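You operate a simulated robot arm through the tools that you are given. There is no shell and no other tool.

You run a simulated robot arm. Do the job below in one go: nothing can be reset, and whatever is moved stays where it is left.

JOB
Prime the vacuum pump with the strokes that the pump plate names.
Fine: push the oil line plug home in the oil port, open the oil cock, work the priming plunger, then shut the cock; spill no oil. Where these are worked on the way, their far stop is far enough and under half their travel is too little: oil cock.

The check looks at the end state, three seconds after you hand in, the way a careful person would. Anything else that was tipped, shoved, dropped, spilled or broken makes it a failure.

ROBOT AND FRAMES
A 7-joint arm with a two-finger gripper, fixed in place. Base frame: the origin is at the foot of the arm, x ahead of it, y to its left, z up. Units: mm, degrees, N and s.
With the tool pointing down near the work surface it reaches from about 140 to 680 mm from the base axis. Its first joint turns from -66.0 to 66.0 degrees. Payload 2.45 kg.
Tool frame: the origin (TCP) lies between the finger pads and is the grasp point; the fingertips stand 26 mm ahead of it; z points along the fingers, y is the line along which they close. The gripper opens to 96 mm. The gripper's body begins 69 mm behind the TCP.
Orientation is that of the tool frame in the base frame, as a unit quaternion [w, x, y, z]. With the fingers straight down and closing along the base's y, the tool's x points along the base's -x, its y along +y and its z along -z.

CONTROLS
- The arm moves only by the tool play_rows. Its argument "rows" is a list of rows, each an object (a shift or turn left out is 0, a gripper value left out holds the last) with "claw": the opening, from 0 (shut) to 1 (fully open); "travel": the shift along the base's x, y, z in units of 25 mm (1.0 is 25 mm), a list of three; "angular": the turn, a rotation vector about the base's x, y, z in units of 8 degrees (1.0 is 8 degrees), a list of three. In form: [{"claw": claw, "travel": [dx, dy, dz], "angular": [rx, ry, rz]}, ...]. A call has 1 to 20 rows; each row shifts and turns the commanded pose from where the row before left it. A call with a number of a shift or a turn outside -1 to 1 is refused whole. Rows are played at 5 a second. More than 50 mm and 8.6 degrees between two rows, or a gripper value outside its range, and nothing of the call is played. Where a pose cannot be reached the arm comes as near as it can. A force on the tool above 50 N (or 10 N above the force at the start of the call, whichever is more), or a blocked arm, ends the call early, and 0.2 s more pass. Each finger halts on what it meets, pressing with about 23 N; the grip force reading is that of the motor and also rises with nothing between the fingers. The clock runs only during rows and for 0.2 s after the last one: add rows that do not move to give the fingers time. The reply holds the time, the measured pose of the TCP, the force on the tool along the base axes, the opening and the grip force, in the units named above and with some noise, with the torque about the TCP (base axes, N m) and any sound that the robot's microphone picked up.
- Cameras (640 x 400 px; columns grow to the right, rows downward): "scene" is fixed at [147.9, -384.4, 1423.5]; the picture's right is [0.90, -0.44, 0.00], its down [-0.26, -0.53, -0.80] and it looks along [0.36, 0.72, -0.60] (base axes); focal length 322 px, centre (320, 200). "wrist" rides on the gripper at [82, 3, -98] in the tool frame; the picture's right is [-0.04, 1.00, 0.00], its down [-0.73, -0.03, -0.68] and it looks along [-0.68, -0.03, 0.73] (tool axes); focal length 256 px, centre (320, 200). There is no depth. A picture from a camera that has moved, and an enlarged one, comes with that camera's place and axes in the base frame and with its lens.
- get_image(camera): a new picture of that camera. No time passes.
- enlarge(camera, box): a new picture of the part [left, top, right, bottom] of that camera's present view, enlarged. No time passes.
- finish_job(): hands the job in; it is judged then, once.

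Places have to be worked out from the pictures, the camera data and where the tool is seen. Open the gripper and draw the arm clear of the work before you hand the job in, unless the task says otherwise.

The tools are called after ">>>" by a JSON object that holds its "op" and its "data". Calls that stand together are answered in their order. play_rows: Moves the arm, as the interface text tells. Its arguments: {"type":"object","properties":{"rows":{"type":"array"}},"required":["rows"]} The other tools are called the same way: get_image (camera) takes a picture; enlarge (camera, box) takes an enlarged picture of a part of a camera's view; finish_job () hands the job in.

At the start:

```text
time: 0.0
tool_pos: [434.1, 109.1, 1120.6]
tcp_rot: [-0.001, 0.0, 1.0, 0.0]
ft_force: [0.2, 0.3, 0.4]
torque: [-0.02, 0.01, -0.01]
width: 95.9
grasp_force: 0.0
```

scene: 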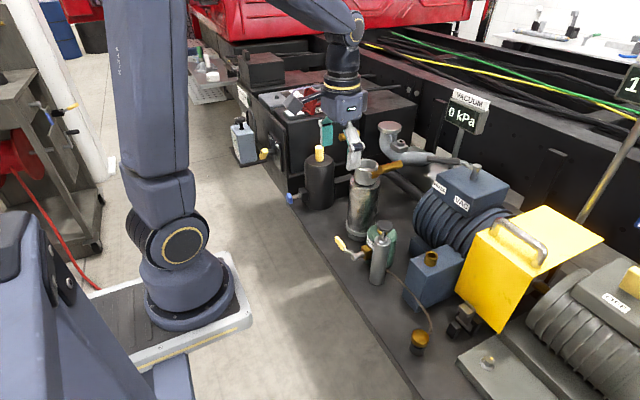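
wrist: 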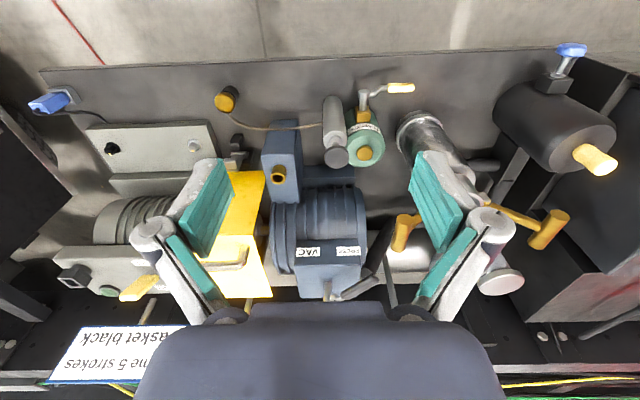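

I'll start by looking closely at both cameras to identify the pump, plate, plug, cock, and plunger.

>>> {"op": "enlarge", "data": {"camera": "scene", "box": [320, 200, 480, 360]}}

>>> {"op": "enlarge", "data": {"camera": "scene", "box": [220, 80, 420, 240]}}

>>> {"op": "enlarge", "data": {"camera": "scene", "box": [400, 80, 640, 400]}}

>>> {"op": "enlarge", "data": {"camera": "wrist", "box": [30, 300, 230, 400]}}

>>> {"op": "enlarge", "data": {"camera": "wrist", "box": [180, 60, 440, 220]}}

```text
2.50 times, centred on (400, 280) of scene
camera zoom: at [147.9, -384.4, 1423.5], right [0.9, -0.44, 0.0], down [-0.26, -0.53, -0.8], along [0.36, 0.72, -0.6], focal length 806 px, centre (120, 0)
```

zoom: 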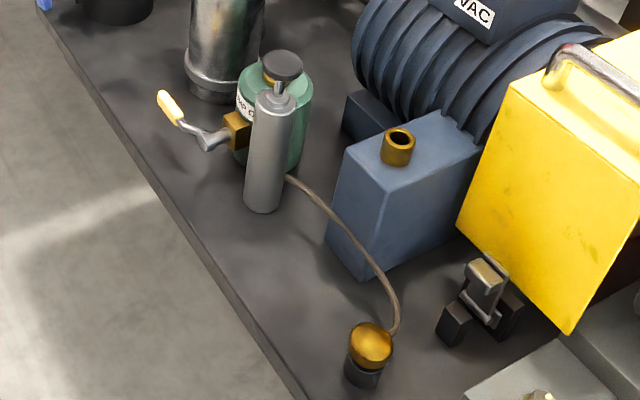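

```text
2.50 times, centred on (320, 160) of scene
camera zoom: at [147.9, -384.4, 1423.5], right [0.9, -0.44, 0.0], down [-0.26, -0.53, -0.8], along [0.36, 0.72, -0.6], focal length 806 px, centre (320, 300)
```

zoom: 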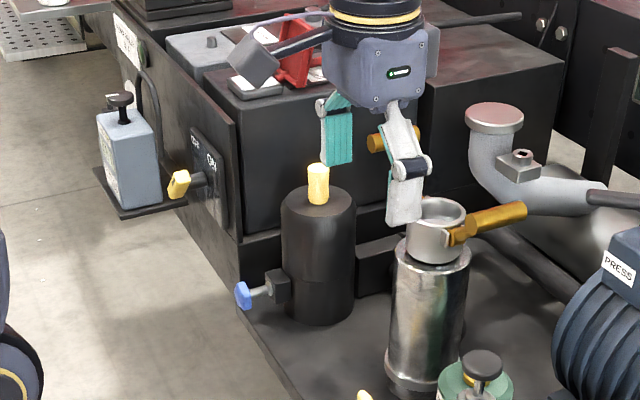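

```text
1.25 times, centred on (520, 240) of scene
camera zoom: at [147.9, -384.4, 1423.5], right [0.9, -0.44, 0.0], down [-0.26, -0.53, -0.8], along [0.36, 0.72, -0.6], focal length 403 px, centre (70, 150)
```

zoom: 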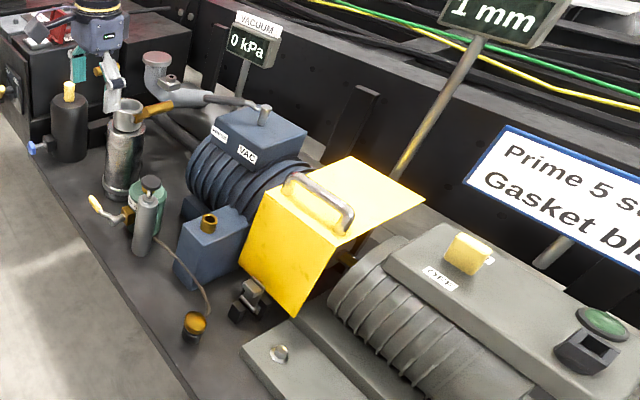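

```text
3.20 times, centred on (130, 350) of wrist
camera zoom: at [352.6, 113.5, 1217.9], right [0.04, 1.0, 0.0], down [0.73, -0.03, 0.68], along [0.68, -0.03, -0.73], focal length 819 px, centre (928, -280)
```

zoom: 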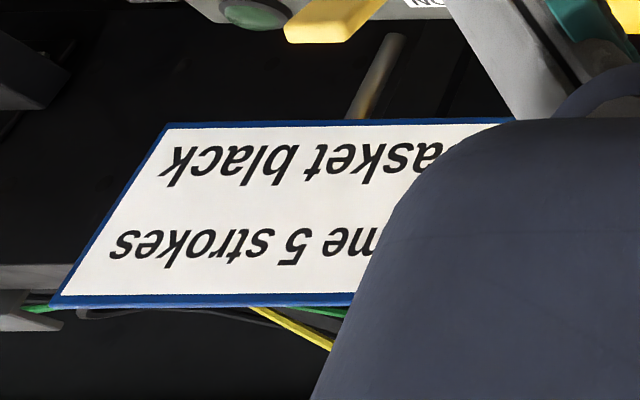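

```text
2.46 times, centred on (310, 140) of wrist
camera zoom: at [352.6, 113.5, 1217.9], right [0.04, 1.0, 0.0], down [0.73, -0.03, 0.68], along [0.68, -0.03, -0.73], focal length 630 px, centre (345, 348)
```

zoom: 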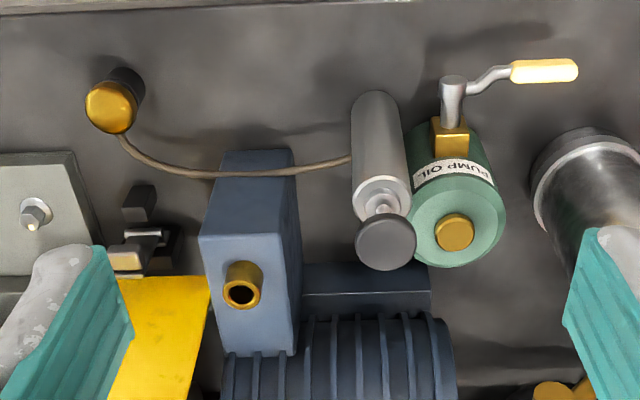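

Triangulating the two views gives these rough positions:
- Plug: about (566,-103,675)
- Oil port: about (673,13,796)
- Plunger knob: about (604,131,840)
- Cock handle: about (552,275,669)

The plate reads "Prime 5 strokes". I'll move high above the plug side for closer views.

>>> {"op": "play_rows", "data": {"rows": [{"travel": [0.2, -0.9, -0.6]}, {"travel": [0.2, -0.9, -0.6]}, {"travel": [0.2, -0.9, -0.6]}, {"travel": [0.2, -0.9, -0.6]}, {"travel": [0.2, -0.9, -0.6]}, {"travel": [0.2, -0.9, -0.6]}, {"travel": [0.2, -0.9, -0.6]}, {"travel": [0.2, -0.9, -0.6]}, {"travel": [0.2, -0.9, -0.6]}, {}]}}

>>> {"op": "get_image", "data": {"camera": "wrist"}}

>>> {"op": "get_image", "data": {"camera": "scene"}}

```text
time: 2.2
tool_pos: [478.9, -92.4, 984.5]
tcp_rot: [0.0, 0.0, 1.0, 0.001]
ft_force: [-0.6, 0.5, -0.3]
torque: [-0.01, -0.01, 0.01]
width: 95.8
grasp_force: 0.0
```

```text
taken
camera wrist: at [398.3, -89.6, 1083.0], right [0.04, 1.0, 0.0], down [0.73, -0.03, 0.68], along [0.68, -0.03, -0.73], focal length 256 px, centre (320, 200)
```

wrist: 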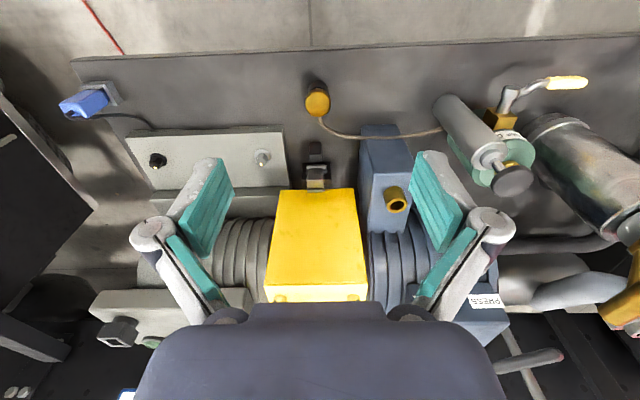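

```text
taken
```

scene: 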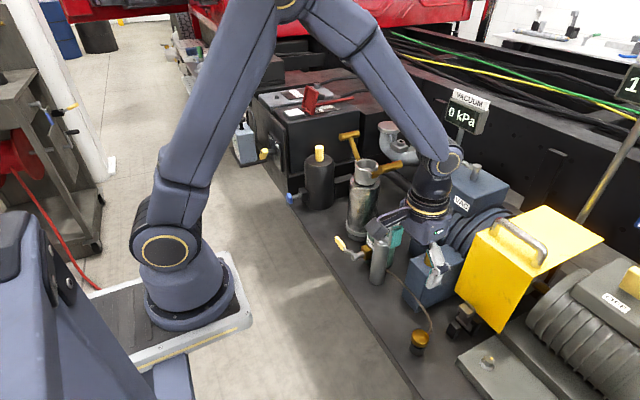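

The wrist views agree: the plug is near (562,-102,673). I'll enlarge the current view to see the plug, its holder, the port and the cock.

>>> {"op": "enlarge", "data": {"camera": "wrist", "box": [280, 60, 440, 220]}}

>>> {"op": "enlarge", "data": {"camera": "wrist", "box": [420, 60, 620, 220]}}

>>> {"op": "enlarge", "data": {"camera": "scene", "box": [320, 220, 480, 380]}}

```text
2.50 times, centred on (360, 140) of wrist
camera zoom: at [398.3, -89.6, 1083.0], right [0.04, 1.0, 0.0], down [0.73, -0.03, 0.68], along [0.68, -0.03, -0.73], focal length 640 px, centre (220, 350)
```

zoom: 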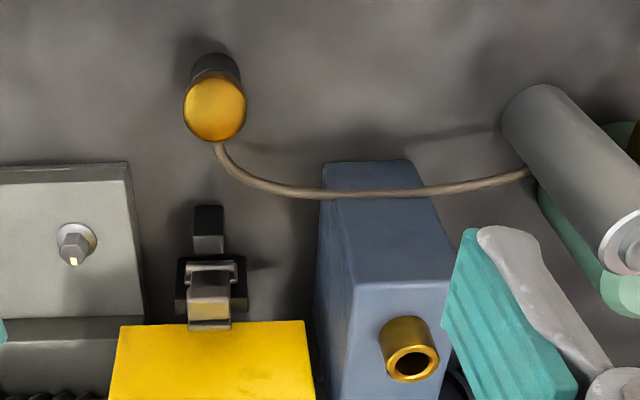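

```text
2.50 times, centred on (520, 140) of wrist
camera zoom: at [398.3, -89.6, 1083.0], right [0.04, 1.0, 0.0], down [0.73, -0.03, 0.68], along [0.68, -0.03, -0.73], focal length 640 px, centre (-180, 350)
```

zoom: 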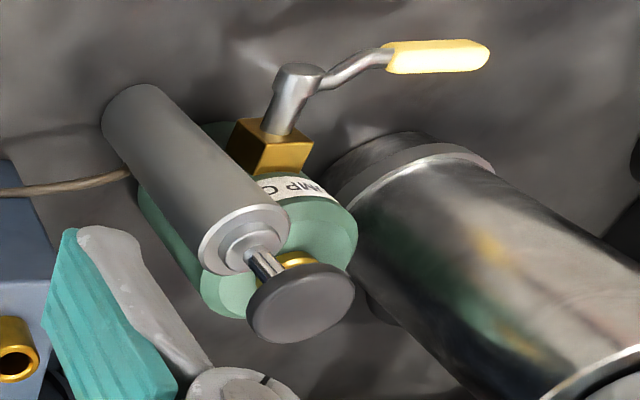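

```text
2.50 times, centred on (400, 300) of scene
camera zoom: at [147.9, -384.4, 1423.5], right [0.9, -0.44, 0.0], down [-0.26, -0.53, -0.8], along [0.36, 0.72, -0.6], focal length 806 px, centre (120, -50)
```

zoom: 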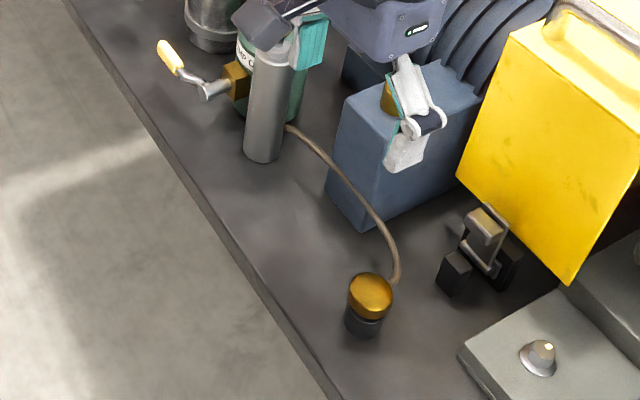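

The plug is a gold cap of about 40 mm on a black stand, with its hose leaving from the far side. I'll lower in front of it for a close look and stay clear of everything.

>>> {"op": "play_rows", "data": {"rows": [{"travel": [0, -0.1, -0.95]}, {"travel": [0, -0.1, -0.95]}, {"travel": [0, -0.1, -0.95]}, {"travel": [0, -0.1, -0.95]}, {"travel": [0, 0, -0.95]}, {"travel": [0, 0, -0.95]}, {"travel": [0, 0, -0.95]}, {"travel": [0, 0, -0.95]}, {}]}}

>>> {"op": "get_image", "data": {"camera": "wrist"}}

>>> {"op": "get_image", "data": {"camera": "scene"}}

```text
time: 4.2
tool_pos: [478.8, -102.0, 794.4]
tcp_rot: [0.0, 0.001, 1.0, 0.0]
ft_force: [-0.2, -0.1, -1.1]
torque: [0.01, 0.0, 0.03]
width: 95.9
grasp_force: 0.1
```

```text
taken
camera wrist: at [397.4, -97.9, 893.2], right [0.04, 1.0, 0.0], down [0.73, -0.03, 0.68], along [0.68, -0.03, -0.73], focal length 256 px, centre (320, 200)
```

wrist: 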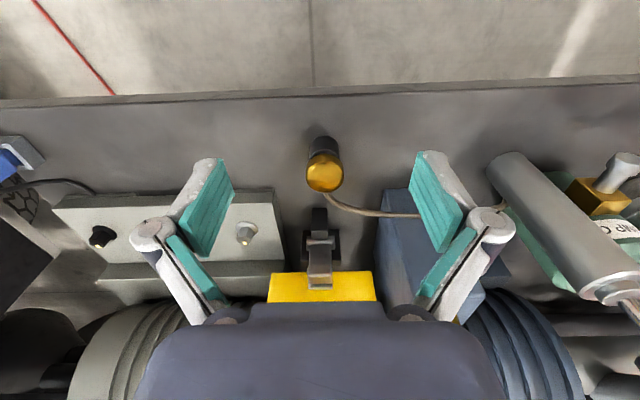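

```text
taken
```

scene: 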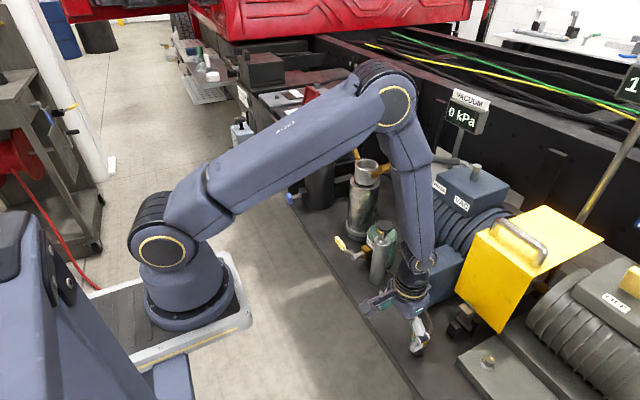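

I'll zoom in on the plug from here to find its height and shape.

>>> {"op": "enlarge", "data": {"camera": "wrist", "box": [270, 110, 420, 230]}}

>>> {"op": "enlarge", "data": {"camera": "scene", "box": [340, 240, 500, 390]}}

```text
3.33 times, centred on (345, 170) of wrist
camera zoom: at [397.4, -97.9, 893.2], right [0.04, 1.0, 0.0], down [0.73, -0.03, 0.68], along [0.68, -0.03, -0.73], focal length 853 px, centre (237, 300)
```

zoom: 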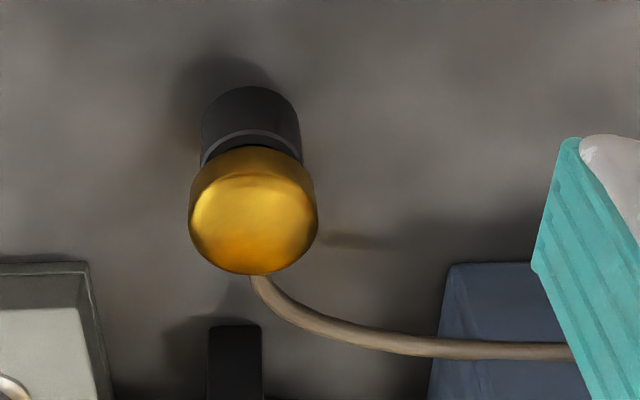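

```text
2.67 times, centred on (420, 315) of scene
camera zoom: at [147.9, -384.4, 1423.5], right [0.9, -0.44, 0.0], down [-0.26, -0.53, -0.8], along [0.36, 0.72, -0.6], focal length 860 px, centre (53, -107)
```

zoom: 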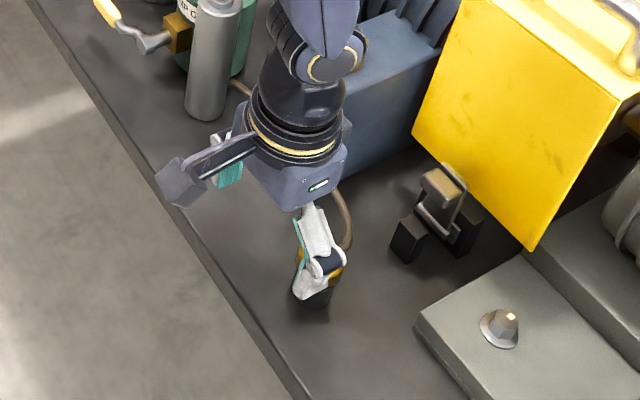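

The cap's top centre is near (565.5,-100.4,674). It is about 41 mm across and 11 mm thick, above a black holder of 32 mm diameter. Before grasping it I'll look closely at the oil port.

>>> {"op": "play_rows", "data": {"rows": [{"travel": [0, 0, 0.86]}, {"travel": [0, 0, 0.86]}, {"travel": [0, 0, 0.86]}, {"travel": [0, 0, 0.86]}, {"travel": [0.85, 0.92, 0]}, {"travel": [0.85, 0.92, 0]}, {"travel": [0.85, 0.92, 0]}, {"travel": [0.85, 0.92, 0]}, {"travel": [0.85, 0.92, 0]}, {}]}}

>>> {"op": "get_image", "data": {"camera": "wrist"}}

>>> {"op": "enlarge", "data": {"camera": "wrist", "box": [240, 110, 400, 230]}}

>>> {"op": "get_image", "data": {"camera": "scene"}}

```text
time: 6.4
tool_pos: [587.8, 11.5, 881.1]
tcp_rot: [0.0, -0.001, 1.0, 0.0]
ft_force: [0.0, 0.0, 0.2]
torque: [0.0, 0.0, 0.0]
width: 96.0
grasp_force: 0.0
```

```text
taken
camera wrist: at [505.7, 15.6, 977.5], right [0.04, 1.0, 0.0], down [0.73, -0.03, 0.68], along [0.68, -0.03, -0.73], focal length 256 px, centre (320, 200)
```

wrist: 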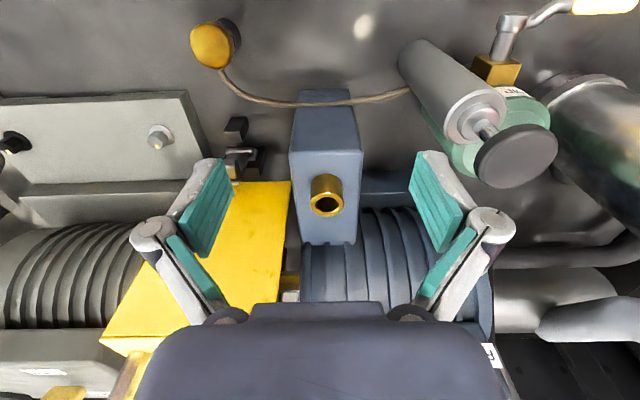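

```text
3.33 times, centred on (320, 170) of wrist
camera zoom: at [505.7, 15.6, 977.5], right [0.04, 1.0, 0.0], down [0.73, -0.03, 0.68], along [0.68, -0.03, -0.73], focal length 853 px, centre (320, 300)
```

zoom: 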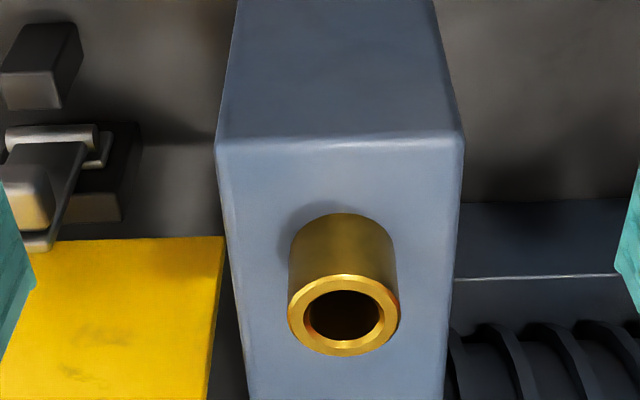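

```text
taken
```

scene: 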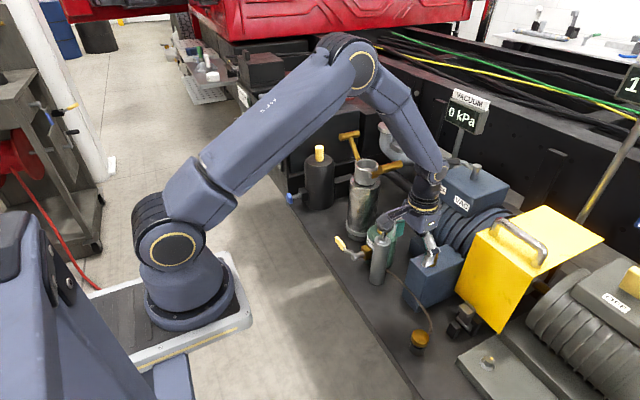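

The port's top centre is near (674.4,15,803). It has a 21 mm hole and stands about 28 mm above the blue box. I'll go above the plug and check alignment before the final descent.

>>> {"op": "play_rows", "data": {"rows": [{"travel": [-0.178, -0.895, 0]}, {"travel": [-0.178, -0.895, 0]}, {"travel": [-0.178, -0.895, 0]}, {"travel": [-0.178, -0.895, 0]}, {"travel": [-0.178, -0.895, 0]}, {"travel": [0, 0, -0.95]}, {"travel": [0, 0, -0.95]}, {"travel": [0, 0, -0.95]}, {"travel": [0, 0, -0.95]}, {"travel": [0, 0, -0.95]}, {}]}}

>>> {"op": "get_image", "data": {"camera": "wrist"}}

>>> {"op": "enlarge", "data": {"camera": "wrist", "box": [240, 40, 400, 160]}}

```text
time: 8.8
tool_pos: [562.9, -98.2, 758.4]
tcp_rot: [0.0, 0.001, 1.0, 0.0]
ft_force: [0.7, 0.1, 0.4]
torque: [0.03, 0.0, 0.01]
width: 96.1
grasp_force: 0.1
```

```text
taken
camera wrist: at [480.5, -94.8, 857.9], right [0.04, 1.0, 0.0], down [0.73, -0.03, 0.68], along [0.68, -0.03, -0.73], focal length 256 px, centre (320, 200)
```

wrist: 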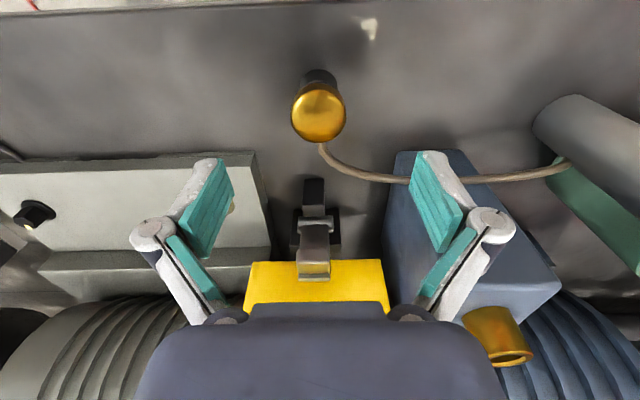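

```text
3.33 times, centred on (320, 100) of wrist
camera zoom: at [480.5, -94.8, 857.9], right [0.04, 1.0, 0.0], down [0.73, -0.03, 0.68], along [0.68, -0.03, -0.73], focal length 853 px, centre (320, 533)
```

zoom: 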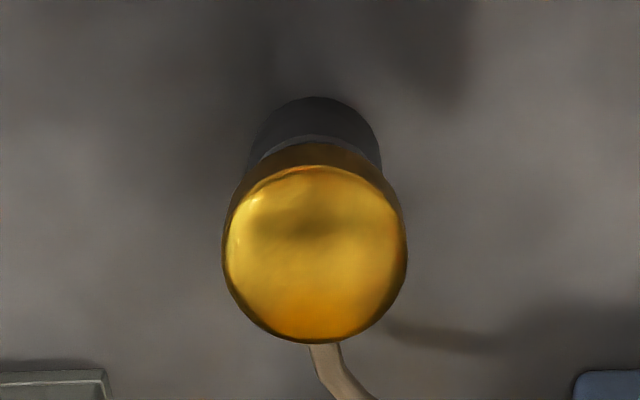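

The cap lines up at about (565,-99.5). I'll shift slightly, descend so the fingertips straddle the cap just above the holder rim (TCP z≈683), and close.

>>> {"op": "play_rows", "data": {"rows": [{"travel": [0.07, -0.05, -0.75]}, {"travel": [0, 0, -0.75]}, {"travel": [0, 0, -0.75]}, {"travel": [0, 0, -0.75]}, {}]}}

>>> {"op": "enlarge", "data": {"camera": "wrist", "box": [200, 60, 440, 240]}}

>>> {"op": "enlarge", "data": {"camera": "scene", "box": [340, 240, 500, 390]}}

```text
time: 10.0
tool_pos: [563.1, -101.6, 684.7]
tcp_rot: [0.001, 0.0, 1.0, 0.001]
ft_force: [-0.4, 0.1, -0.3]
torque: [0.0, 0.01, -0.02]
width: 95.9
grasp_force: 0.1
```

```text
2.22 times, centred on (320, 150) of wrist
camera zoom: at [482.1, -97.5, 783.2], right [0.04, 1.0, 0.0], down [0.73, -0.03, 0.68], along [0.68, -0.03, -0.73], focal length 569 px, centre (320, 311)
```

zoom: 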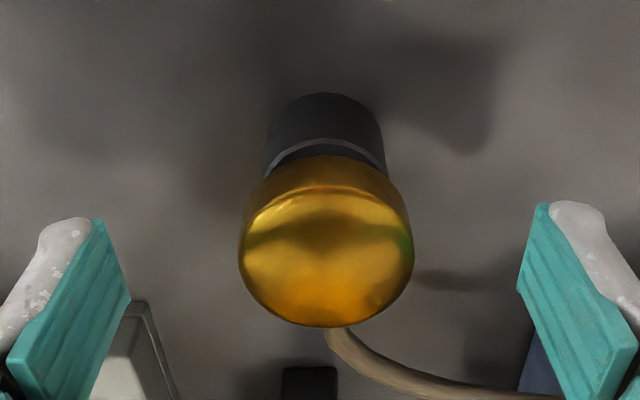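

```text
2.67 times, centred on (420, 315) of scene
camera zoom: at [147.9, -384.4, 1423.5], right [0.9, -0.44, 0.0], down [-0.26, -0.53, -0.8], along [0.36, 0.72, -0.6], focal length 860 px, centre (53, -107)
```

zoom: 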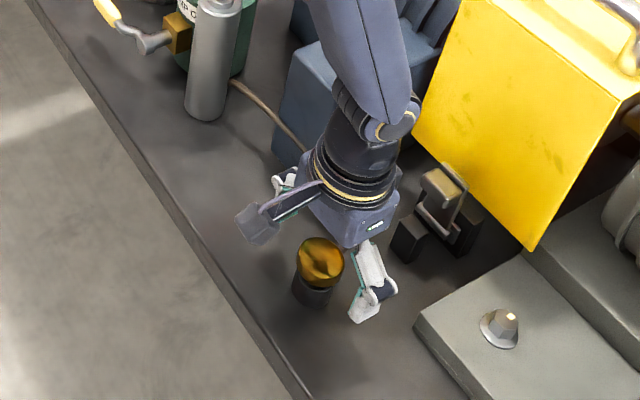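

The cap sits centred between the fingers to within about 1 mm and its height looks right. I'll close the gripper on it.

>>> {"op": "play_rows", "data": {"rows": [{"travel": [0, 0.03, -0.06], "claw": 0.6}, {"claw": 0.45}, {"claw": 0.3}, {"claw": 0.1}, {"claw": 0.0}, {}, {}, {}]}}

>>> {"op": "enlarge", "data": {"camera": "wrist", "box": [200, 60, 440, 240]}}

>>> {"op": "enlarge", "data": {"camera": "scene", "box": [340, 240, 500, 390]}}

```text
time: 11.8
tool_pos: [562.4, -101.3, 683.4]
tcp_rot: [0.0, 0.0, 1.0, 0.0]
ft_force: [-0.4, 0.5, 0.8]
torque: [0.03, 0.02, 0.01]
width: 39.0
grasp_force: 23.2
```

```text
2.22 times, centred on (320, 150) of wrist
camera zoom: at [482.1, -96.5, 782.1], right [0.04, 1.0, 0.0], down [0.73, -0.03, 0.68], along [0.68, -0.03, -0.73], focal length 569 px, centre (320, 311)
```

zoom: 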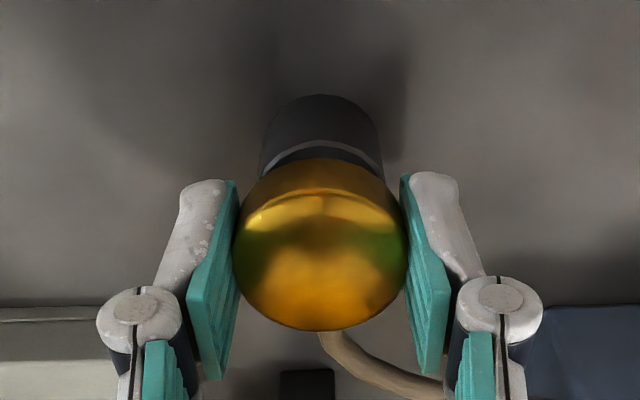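

```text
2.67 times, centred on (420, 315) of scene
camera zoom: at [147.9, -384.4, 1423.5], right [0.9, -0.44, 0.0], down [-0.26, -0.53, -0.8], along [0.36, 0.72, -0.6], focal length 860 px, centre (53, -107)
```

zoom: 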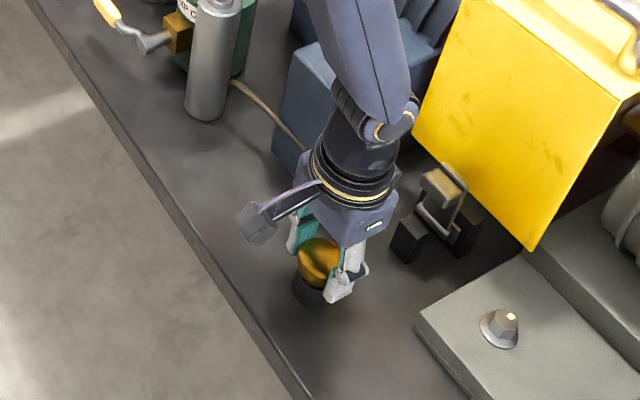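

The gripper holds the cap at 39 mm with 23 N. I'll lift straight up and check that it comes along.

>>> {"op": "play_rows", "data": {"rows": [{"travel": [0, 0, 0.3]}, {"travel": [0, 0, 0.4]}, {"travel": [0, 0, 0.6]}, {"travel": [0, 0, 0.8]}, {"travel": [0, 0, 0.8]}, {}]}}

>>> {"op": "get_image", "data": {"camera": "wrist"}}

>>> {"op": "enlarge", "data": {"camera": "scene", "box": [340, 220, 500, 390]}}

```text
time: 13.2
tool_pos: [563.6, -100.6, 755.6]
tcp_rot: [0.001, 0.0, 1.0, 0.001]
ft_force: [0.1, 0.1, -0.4]
torque: [-0.02, 0.01, 0.04]
width: 39.0
grasp_force: 23.0
```

```text
taken
camera wrist: at [482.0, -96.5, 855.2], right [0.04, 1.0, 0.0], down [0.73, -0.03, 0.68], along [0.68, -0.03, -0.73], focal length 256 px, centre (320, 200)
```

wrist: 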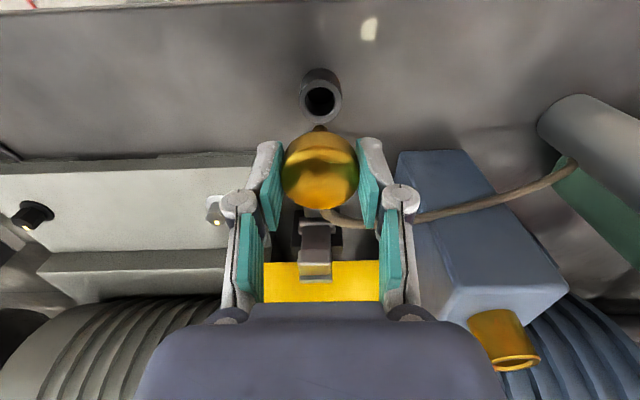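

```text
2.35 times, centred on (420, 305) of scene
camera zoom: at [147.9, -384.4, 1423.5], right [0.9, -0.44, 0.0], down [-0.26, -0.53, -0.8], along [0.36, 0.72, -0.6], focal length 759 px, centre (85, -47)
```

zoom: 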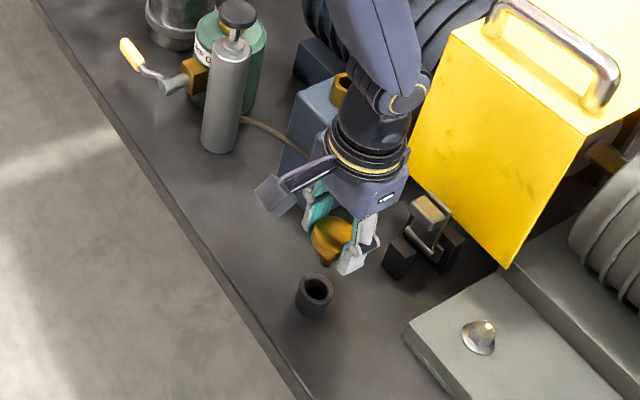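

The plug came out of its holder with the hose attached. I'll zoom in to see the stem and how it sits in the grip.

>>> {"op": "enlarge", "data": {"camera": "wrist", "box": [260, 60, 400, 220]}}

>>> {"op": "enlarge", "data": {"camera": "scene", "box": [390, 270, 450, 330]}}

```text
2.50 times, centred on (330, 140) of wrist
camera zoom: at [482.0, -96.5, 855.2], right [0.04, 1.0, 0.0], down [0.73, -0.03, 0.68], along [0.68, -0.03, -0.73], focal length 640 px, centre (295, 350)
```

zoom: 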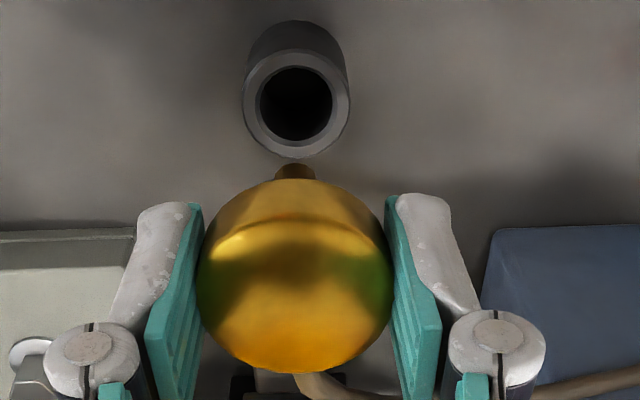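

```text
6.67 times, centred on (420, 300) of scene
camera zoom: at [147.9, -384.4, 1423.5], right [0.9, -0.44, 0.0], down [-0.26, -0.53, -0.8], along [0.36, 0.72, -0.6], focal length 2150 px, centre (-347, -467)
```

zoom: 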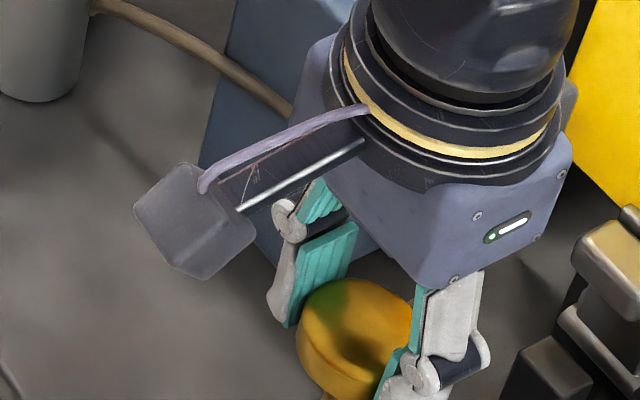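

The plug is centred in the grip, with a stem about 25 mm long. I'll carry it up and over to above the oil port, passing in front of the box so the hose isn't overstretched.

>>> {"op": "play_rows", "data": {"rows": [{"travel": [0.21, 0.92, 0.9]}, {"travel": [0.21, 0.92, 0.9]}, {"travel": [0.21, 0.92, 0.9]}, {"travel": [0.21, 0.92, 0.9]}, {"travel": [0.21, 0.92, 0.9]}, {}]}}

>>> {"op": "get_image", "data": {"camera": "wrist"}}

>>> {"op": "get_image", "data": {"camera": "scene"}}

```text
time: 14.6
tool_pos: [590.5, 16.3, 869.5]
tcp_rot: [0.0, -0.001, 1.0, -0.001]
ft_force: [-0.8, -0.5, -1.2]
torque: [0.0, 0.01, 0.01]
width: 39.1
grasp_force: 23.3
```

```text
taken
camera wrist: at [509.0, 20.4, 967.5], right [0.04, 1.0, 0.0], down [0.73, -0.03, 0.68], along [0.68, -0.03, -0.73], focal length 256 px, centre (320, 200)
```

wrist: 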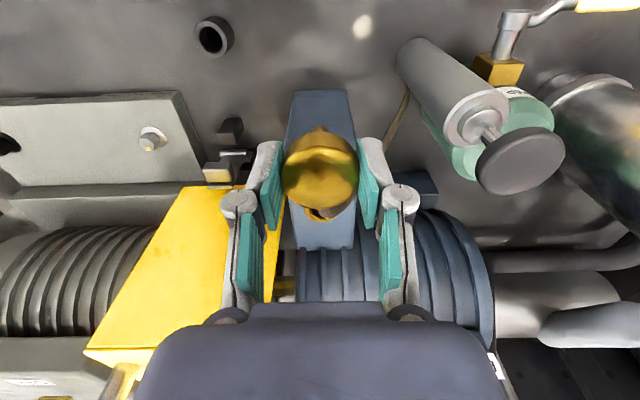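

```text
taken
```

scene: 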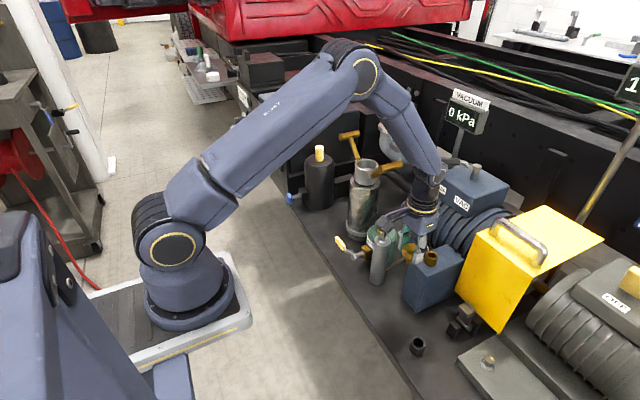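

The plug is in front of and above the port with hose slack. I'll move forward over the port at this height, with the stem tip about 20 mm above the port rim.

>>> {"op": "play_rows", "data": {"rows": [{"travel": [0.8, 0, 0.1]}, {"travel": [0.8, 0, 0.1]}, {"travel": [0.8, 0, 0]}, {"travel": [0.8, 0, 0]}, {}, {}]}}

>>> {"op": "get_image", "data": {"camera": "wrist"}}

>>> {"op": "enlarge", "data": {"camera": "wrist", "box": [260, 60, 400, 220]}}

>>> {"op": "enlarge", "data": {"camera": "scene", "box": [380, 180, 500, 300]}}

```text
time: 16.0
tool_pos: [670.9, 14.8, 874.2]
tcp_rot: [0.0, 0.0, 1.0, 0.001]
ft_force: [0.2, 0.0, -0.9]
torque: [0.0, -0.02, -0.01]
width: 39.2
grasp_force: 22.6
```

```text
taken
camera wrist: at [588.9, 19.1, 972.0], right [0.04, 1.0, 0.0], down [0.73, -0.03, 0.68], along [0.68, -0.03, -0.73], focal length 256 px, centre (320, 200)
```

wrist: 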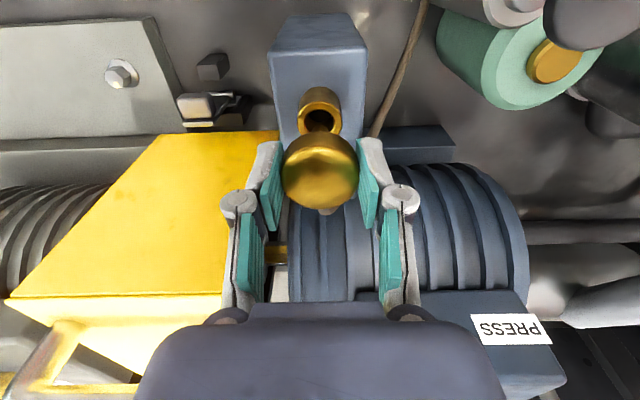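

```text
2.50 times, centred on (330, 140) of wrist
camera zoom: at [588.9, 19.1, 972.0], right [0.04, 1.0, 0.0], down [0.73, -0.03, 0.68], along [0.68, -0.03, -0.73], focal length 640 px, centre (295, 350)
```

zoom: 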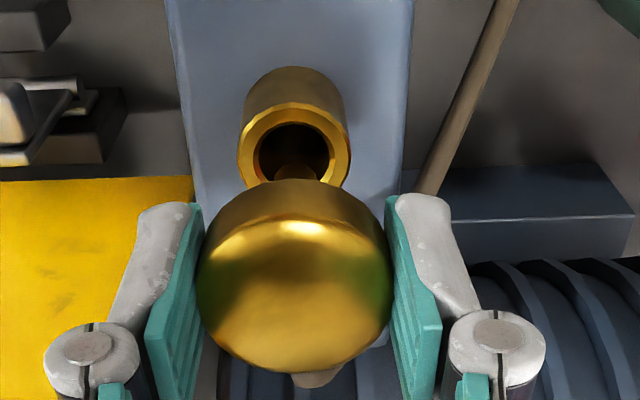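

```text
3.33 times, centred on (440, 240) of scene
camera zoom: at [147.9, -384.4, 1423.5], right [0.9, -0.44, 0.0], down [-0.26, -0.53, -0.8], along [0.36, 0.72, -0.6], focal length 1075 px, centre (-80, 67)
```

zoom: 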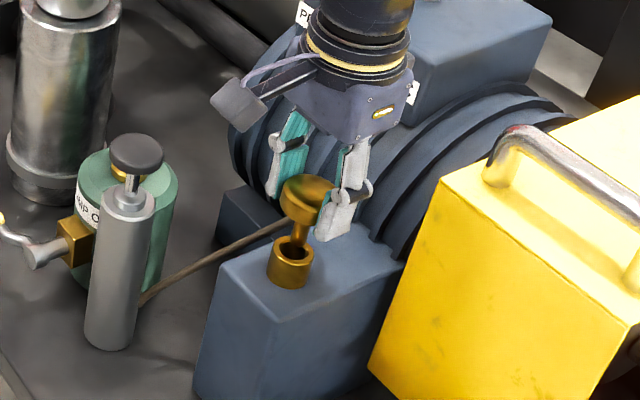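

The column alignment looks right: hole and cap are both at about column 294.5. I'll zoom the scene camera further to check stem against hole in the other direction.

>>> {"op": "enlarge", "data": {"camera": "scene", "box": [410, 230, 450, 270]}}

>>> {"op": "enlarge", "data": {"camera": "wrist", "box": [295, 80, 345, 140]}}

```text
10.00 times, centred on (430, 250) of scene
camera zoom: at [147.9, -384.4, 1423.5], right [0.9, -0.44, 0.0], down [-0.26, -0.53, -0.8], along [0.36, 0.72, -0.6], focal length 3224 px, centre (-780, -300)
```

zoom: 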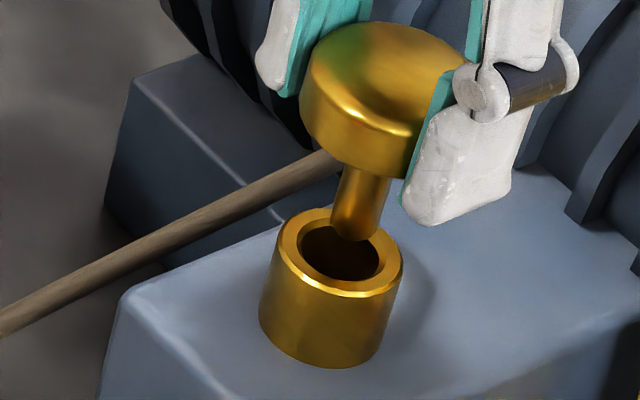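

```text
6.67 times, centred on (320, 110) of wrist
camera zoom: at [588.9, 19.1, 972.0], right [0.04, 1.0, 0.0], down [0.73, -0.03, 0.68], along [0.68, -0.03, -0.73], focal length 1707 px, centre (320, 800)
```

zoom: 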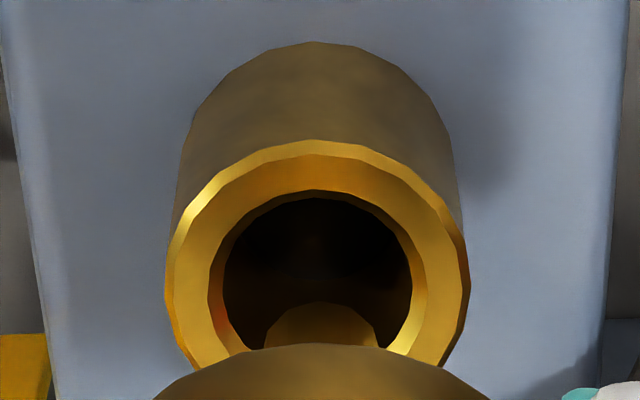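

The stem (about 12 mm) is nearly over the hole (about 21 mm), possibly 1–3 mm too far in x. I'll lower 5 mm, pull back 1.5 mm in x and look again.

>>> {"op": "play_rows", "data": {"rows": [{"travel": [-0.06, 0, -0.1]}, {"travel": [0, 0, -0.1]}, {}, {}]}}

>>> {"op": "enlarge", "data": {"camera": "scene", "box": [410, 230, 450, 270]}}

>>> {"op": "enlarge", "data": {"camera": "wrist", "box": [295, 80, 345, 140]}}

```text
time: 17.0
tool_pos: [669.1, 14.2, 868.5]
tcp_rot: [0.0, 0.0, 1.0, 0.0]
ft_force: [-0.9, 0.5, -0.2]
torque: [0.01, 0.0, 0.02]
width: 39.2
grasp_force: 22.8
```

```text
10.00 times, centred on (430, 250) of scene
camera zoom: at [147.9, -384.4, 1423.5], right [0.9, -0.44, 0.0], down [-0.26, -0.53, -0.8], along [0.36, 0.72, -0.6], focal length 3224 px, centre (-780, -300)
```

zoom: 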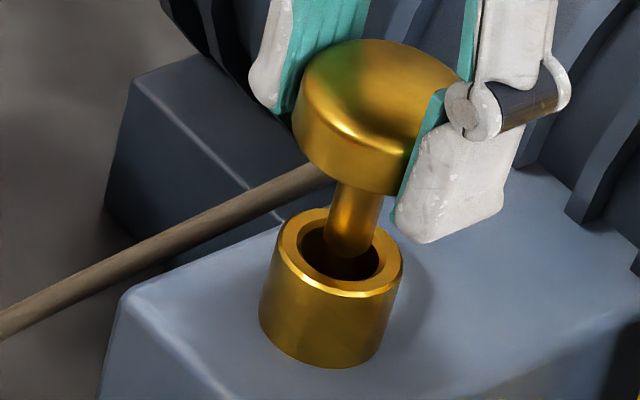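

```text
6.67 times, centred on (320, 110) of wrist
camera zoom: at [587.5, 18.7, 967.0], right [0.04, 1.0, 0.0], down [0.73, -0.03, 0.68], along [0.68, -0.03, -0.73], focal length 1707 px, centre (320, 800)
```

zoom: 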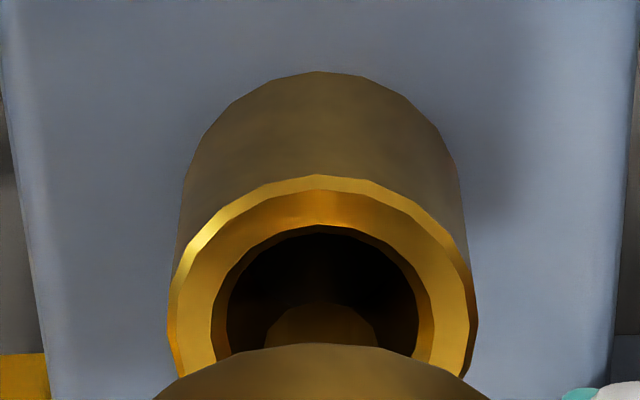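

Both views agree that the stem is about 2.5 mm too far in +x and about 3 mm above the rim, with y fine. I'll shift x back 2.5 mm and look again before inserting.

>>> {"op": "play_rows", "data": {"rows": [{"travel": [-0.1, 0, 0]}, {}, {}]}}

>>> {"op": "enlarge", "data": {"camera": "scene", "box": [410, 230, 450, 270]}}

>>> {"op": "enlarge", "data": {"camera": "wrist", "box": [295, 80, 345, 140]}}

```text
time: 17.8
tool_pos: [666.7, 14.0, 869.6]
tcp_rot: [0.0, 0.0, 1.0, 0.0]
ft_force: [0.0, -0.7, -0.1]
torque: [-0.02, 0.01, -0.01]
width: 39.4
grasp_force: 23.3
```

```text
10.00 times, centred on (430, 250) of scene
camera zoom: at [147.9, -384.4, 1423.5], right [0.9, -0.44, 0.0], down [-0.26, -0.53, -0.8], along [0.36, 0.72, -0.6], focal length 3224 px, centre (-780, -300)
```

zoom: 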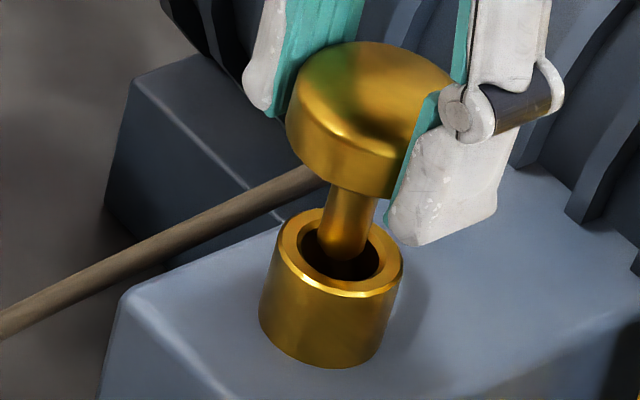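

```text
6.67 times, centred on (320, 110) of wrist
camera zoom: at [585.1, 18.4, 967.3], right [0.04, 1.0, 0.0], down [0.73, -0.03, 0.68], along [0.68, -0.03, -0.73], focal length 1707 px, centre (320, 800)
```

zoom: 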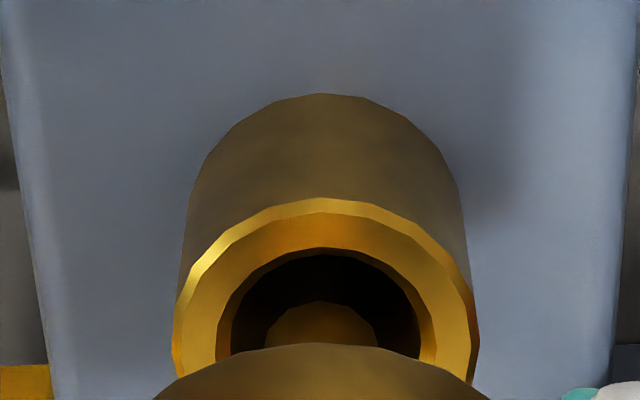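

The stem is now centred to within about half a millimetre. I'll add +0.4 mm in y and lower gently about 30 mm into the port while watching forces.

>>> {"op": "play_rows", "data": {"rows": [{"travel": [0, 0.016, -0.15]}, {"travel": [0, 0, -0.2]}, {"travel": [0, 0, -0.2]}, {"travel": [0, 0, -0.2]}, {"travel": [0, 0, -0.2]}, {"travel": [0, 0, -0.2]}, {}]}}

>>> {"op": "enlarge", "data": {"camera": "scene", "box": [410, 230, 450, 270]}}

>>> {"op": "enlarge", "data": {"camera": "wrist", "box": [260, 80, 380, 220]}}

```text
time: 19.4
tool_pos: [667.3, 15.6, 840.7]
tcp_rot: [0.002, 0.0, 1.0, 0.0]
ft_force: [3.1, -0.1, 15.8]
torque: [-0.04, -0.14, 0.0]
width: 39.1
grasp_force: 23.0
```

```text
10.00 times, centred on (430, 250) of scene
camera zoom: at [147.6, -384.4, 1423.6], right [0.9, -0.44, 0.0], down [-0.26, -0.53, -0.8], along [0.36, 0.72, -0.6], focal length 3224 px, centre (-780, -300)
```

zoom: 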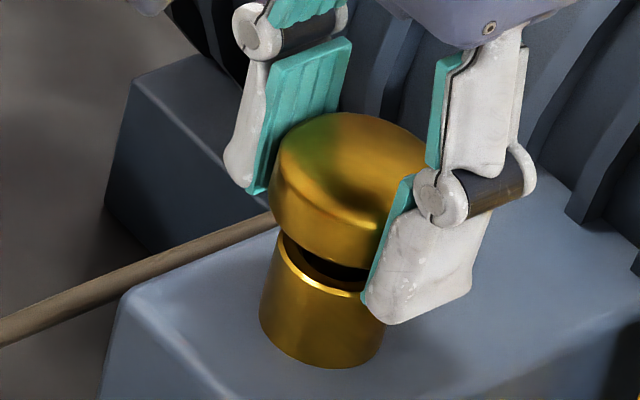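

```text
2.86 times, centred on (320, 150) of wrist
camera zoom: at [585.3, 18.6, 939.0], right [0.04, 1.0, 0.0], down [0.73, -0.03, 0.68], along [0.68, -0.03, -0.73], focal length 731 px, centre (320, 343)
```

zoom: 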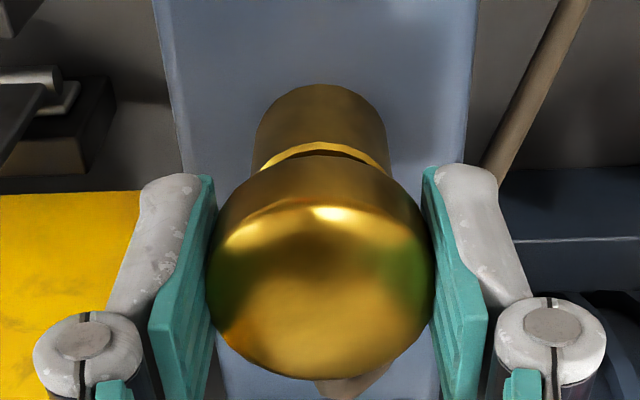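

The stem touched inside the port (Fz 15.8 N, Fx +3.1 N) with the cap still about 10 mm above the rim. The sideways force points to +x, so I'll ease up 1 mm, nudge +x in small steps and read the forces.

>>> {"op": "play_rows", "data": {"rows": [{"travel": [0, 0, 0.06]}, {"travel": [0.03, 0, 0]}, {}]}}

>>> {"op": "play_rows", "data": {"rows": [{"travel": [0, 0, -0.06]}, {}]}}

```text
time: 20.2
tool_pos: [667.7, 14.6, 841.2]
tcp_rot: [0.0, 0.0, 1.0, 0.0]
ft_force: [9.1, -0.6, -0.1]
torque: [0.0, -0.35, 0.01]
width: 38.7
grasp_force: 23.1
```

```text
time: 20.8
tool_pos: [667.2, 15.0, 839.5]
tcp_rot: [0.0, 0.001, 1.0, 0.0]
ft_force: [1.2, -0.7, 11.9]
torque: [-0.03, -0.06, 0.02]
width: 38.8
grasp_force: 22.9
```

The torque puts the side contact about 40 mm below the TCP, at the port rim on the −x side. Fx has now fallen to 1.2 N. I'll nudge slightly more +x and keep pressing down in small steps.

>>> {"op": "play_rows", "data": {"rows": [{"travel": [0.03, 0, -0.08]}, {"travel": [0, 0, -0.08]}, {}]}}

>>> {"op": "enlarge", "data": {"camera": "scene", "box": [410, 230, 450, 270]}}

```text
time: 21.6
tool_pos: [668.3, 15.5, 837.9]
tcp_rot: [0.001, 0.0, 1.0, 0.0]
ft_force: [-2.4, -0.2, 16.4]
torque: [-0.04, 0.07, 0.01]
width: 39.0
grasp_force: 23.1
```

```text
10.00 times, centred on (430, 250) of scene
camera zoom: at [147.5, -384.4, 1423.6], right [0.9, -0.44, 0.0], down [-0.26, -0.53, -0.8], along [0.36, 0.72, -0.6], focal length 3224 px, centre (-780, -300)
```

zoom: 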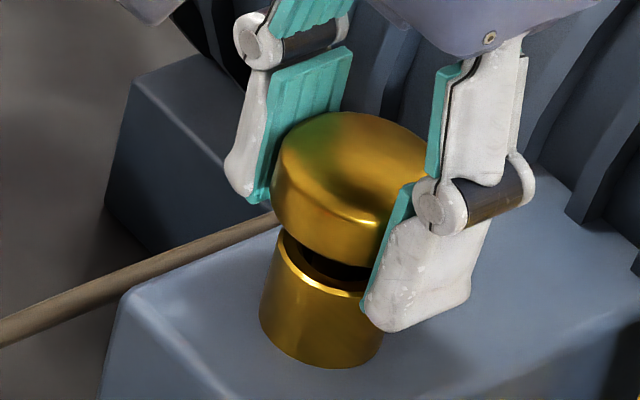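

The cap hasn't moved and the fingers are slipping down it at about 16 N. The plug stands upright in the bore, so I'll open, rise, close the fingers and push the cap down from above with more force.

>>> {"op": "play_rows", "data": {"rows": [{"travel": [0, 0, 0.04], "claw": 0.5}, {"claw": 0.65}, {}, {}, {"travel": [0, 0, 0.3]}, {"travel": [0, 0, 0.6]}, {"travel": [0, 0, 0.6]}, {}]}}

>>> {"op": "enlarge", "data": {"camera": "scene", "box": [410, 230, 450, 270]}}

>>> {"op": "enlarge", "data": {"camera": "wrist", "box": [260, 60, 380, 200]}}

```text
time: 23.4
tool_pos: [666.9, 14.5, 874.9]
tcp_rot: [0.0, 0.0, 1.0, 0.0]
ft_force: [0.4, 0.0, 0.4]
torque: [0.02, 0.01, 0.01]
width: 62.3
grasp_force: 0.0
```

```text
10.00 times, centred on (430, 250) of scene
camera zoom: at [147.9, -384.4, 1423.5], right [0.9, -0.44, 0.0], down [-0.26, -0.53, -0.8], along [0.36, 0.72, -0.6], focal length 3224 px, centre (-780, -300)
```

zoom: 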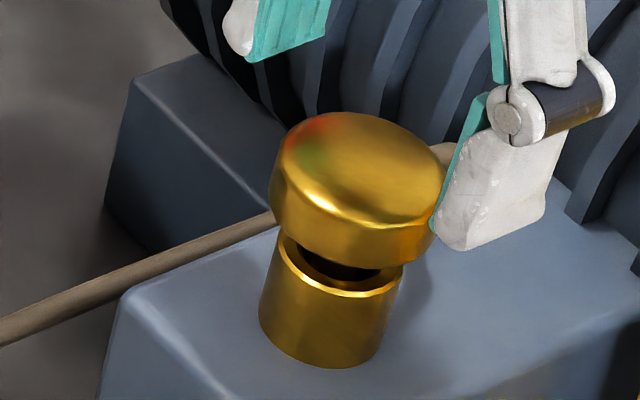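

```text
2.86 times, centred on (320, 130) of wrist
camera zoom: at [586.1, 18.1, 973.1], right [0.04, 1.0, 0.0], down [0.73, -0.03, 0.68], along [0.68, -0.03, -0.73], focal length 731 px, centre (320, 400)
```

zoom: 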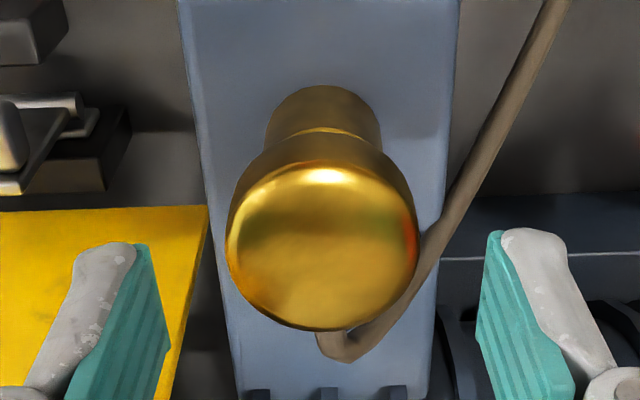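

The plug stands upright on its own, with the cap centre near (671,15). I'll close the fingers, centre over the cap and descend to about 4 mm above it.

>>> {"op": "play_rows", "data": {"rows": [{"claw": 0.3}, {"claw": 0.0}, {}, {}, {}, {"travel": [0.17, 0.02, 0]}, {"travel": [0, 0, -0.2]}, {"travel": [0, 0, -0.2]}, {}]}}

>>> {"op": "enlarge", "data": {"camera": "scene", "box": [410, 230, 450, 270]}}

>>> {"op": "enlarge", "data": {"camera": "wrist", "box": [260, 80, 380, 220]}}

```text
time: 25.4
tool_pos: [672.0, 15.0, 865.5]
tcp_rot: [0.002, -0.001, 1.0, 0.001]
ft_force: [-1.9, 0.9, 12.1]
torque: [-0.02, 0.19, 0.01]
width: 6.2
grasp_force: 22.8
```

```text
10.00 times, centred on (430, 250) of scene
camera zoom: at [147.6, -384.4, 1423.6], right [0.9, -0.44, 0.0], down [-0.26, -0.53, -0.8], along [0.36, 0.72, -0.6], focal length 3224 px, centre (-780, -300)
```

zoom: 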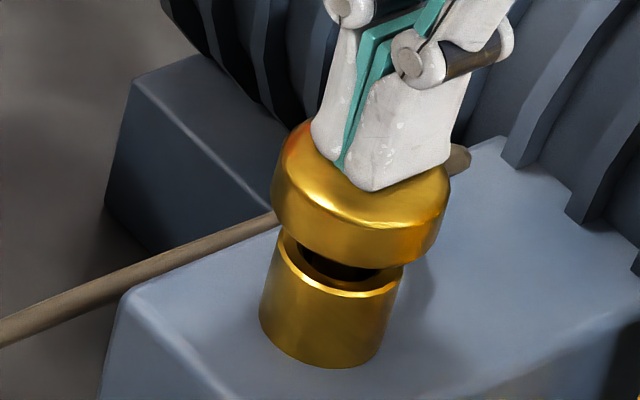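

```text
2.86 times, centred on (320, 150) of wrist
camera zoom: at [590.4, 19.0, 963.8], right [0.04, 1.0, 0.0], down [0.73, -0.03, 0.68], along [0.68, -0.03, -0.73], focal length 731 px, centre (320, 343)
```

zoom: 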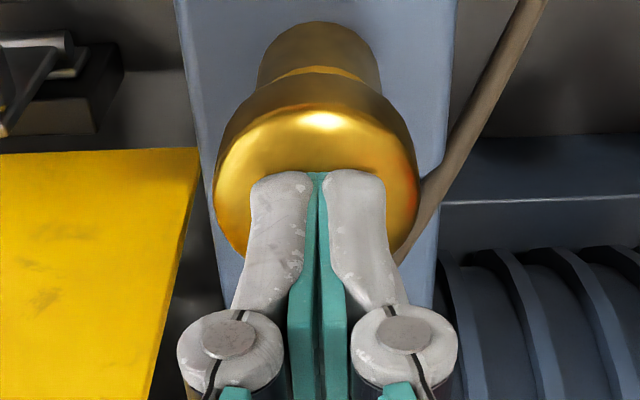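

The closed fingertips touch the cap (Fz 12 N), so its top is at z≈839.5. I'll push down in 1 mm steps while watching force and sound.

>>> {"op": "play_rows", "data": {"rows": [{"travel": [0, 0, -0.04]}, {"travel": [0, 0, -0.04]}, {"travel": [0, 0, -0.04]}, {}]}}

>>> {"op": "enlarge", "data": {"camera": "scene", "box": [410, 230, 450, 270]}}

```text
time: 26.4
tool_pos: [672.5, 15.4, 865.8]
tcp_rot: [0.004, 0.0, 1.0, 0.0]
ft_force: [-6.5, 1.0, 41.6]
torque: [-0.02, 0.63, 0.02]
width: 6.1
grasp_force: 23.3
```

```text
10.00 times, centred on (430, 250) of scene
camera zoom: at [146.8, -384.4, 1423.6], right [0.9, -0.44, 0.0], down [-0.26, -0.53, -0.8], along [0.36, 0.72, -0.6], focal length 3224 px, centre (-780, -300)
```

zoom: 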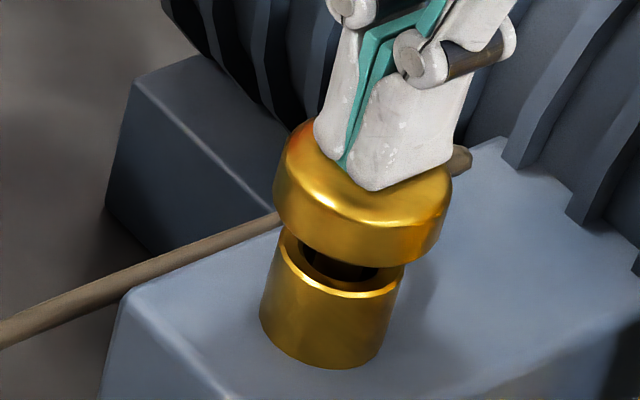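

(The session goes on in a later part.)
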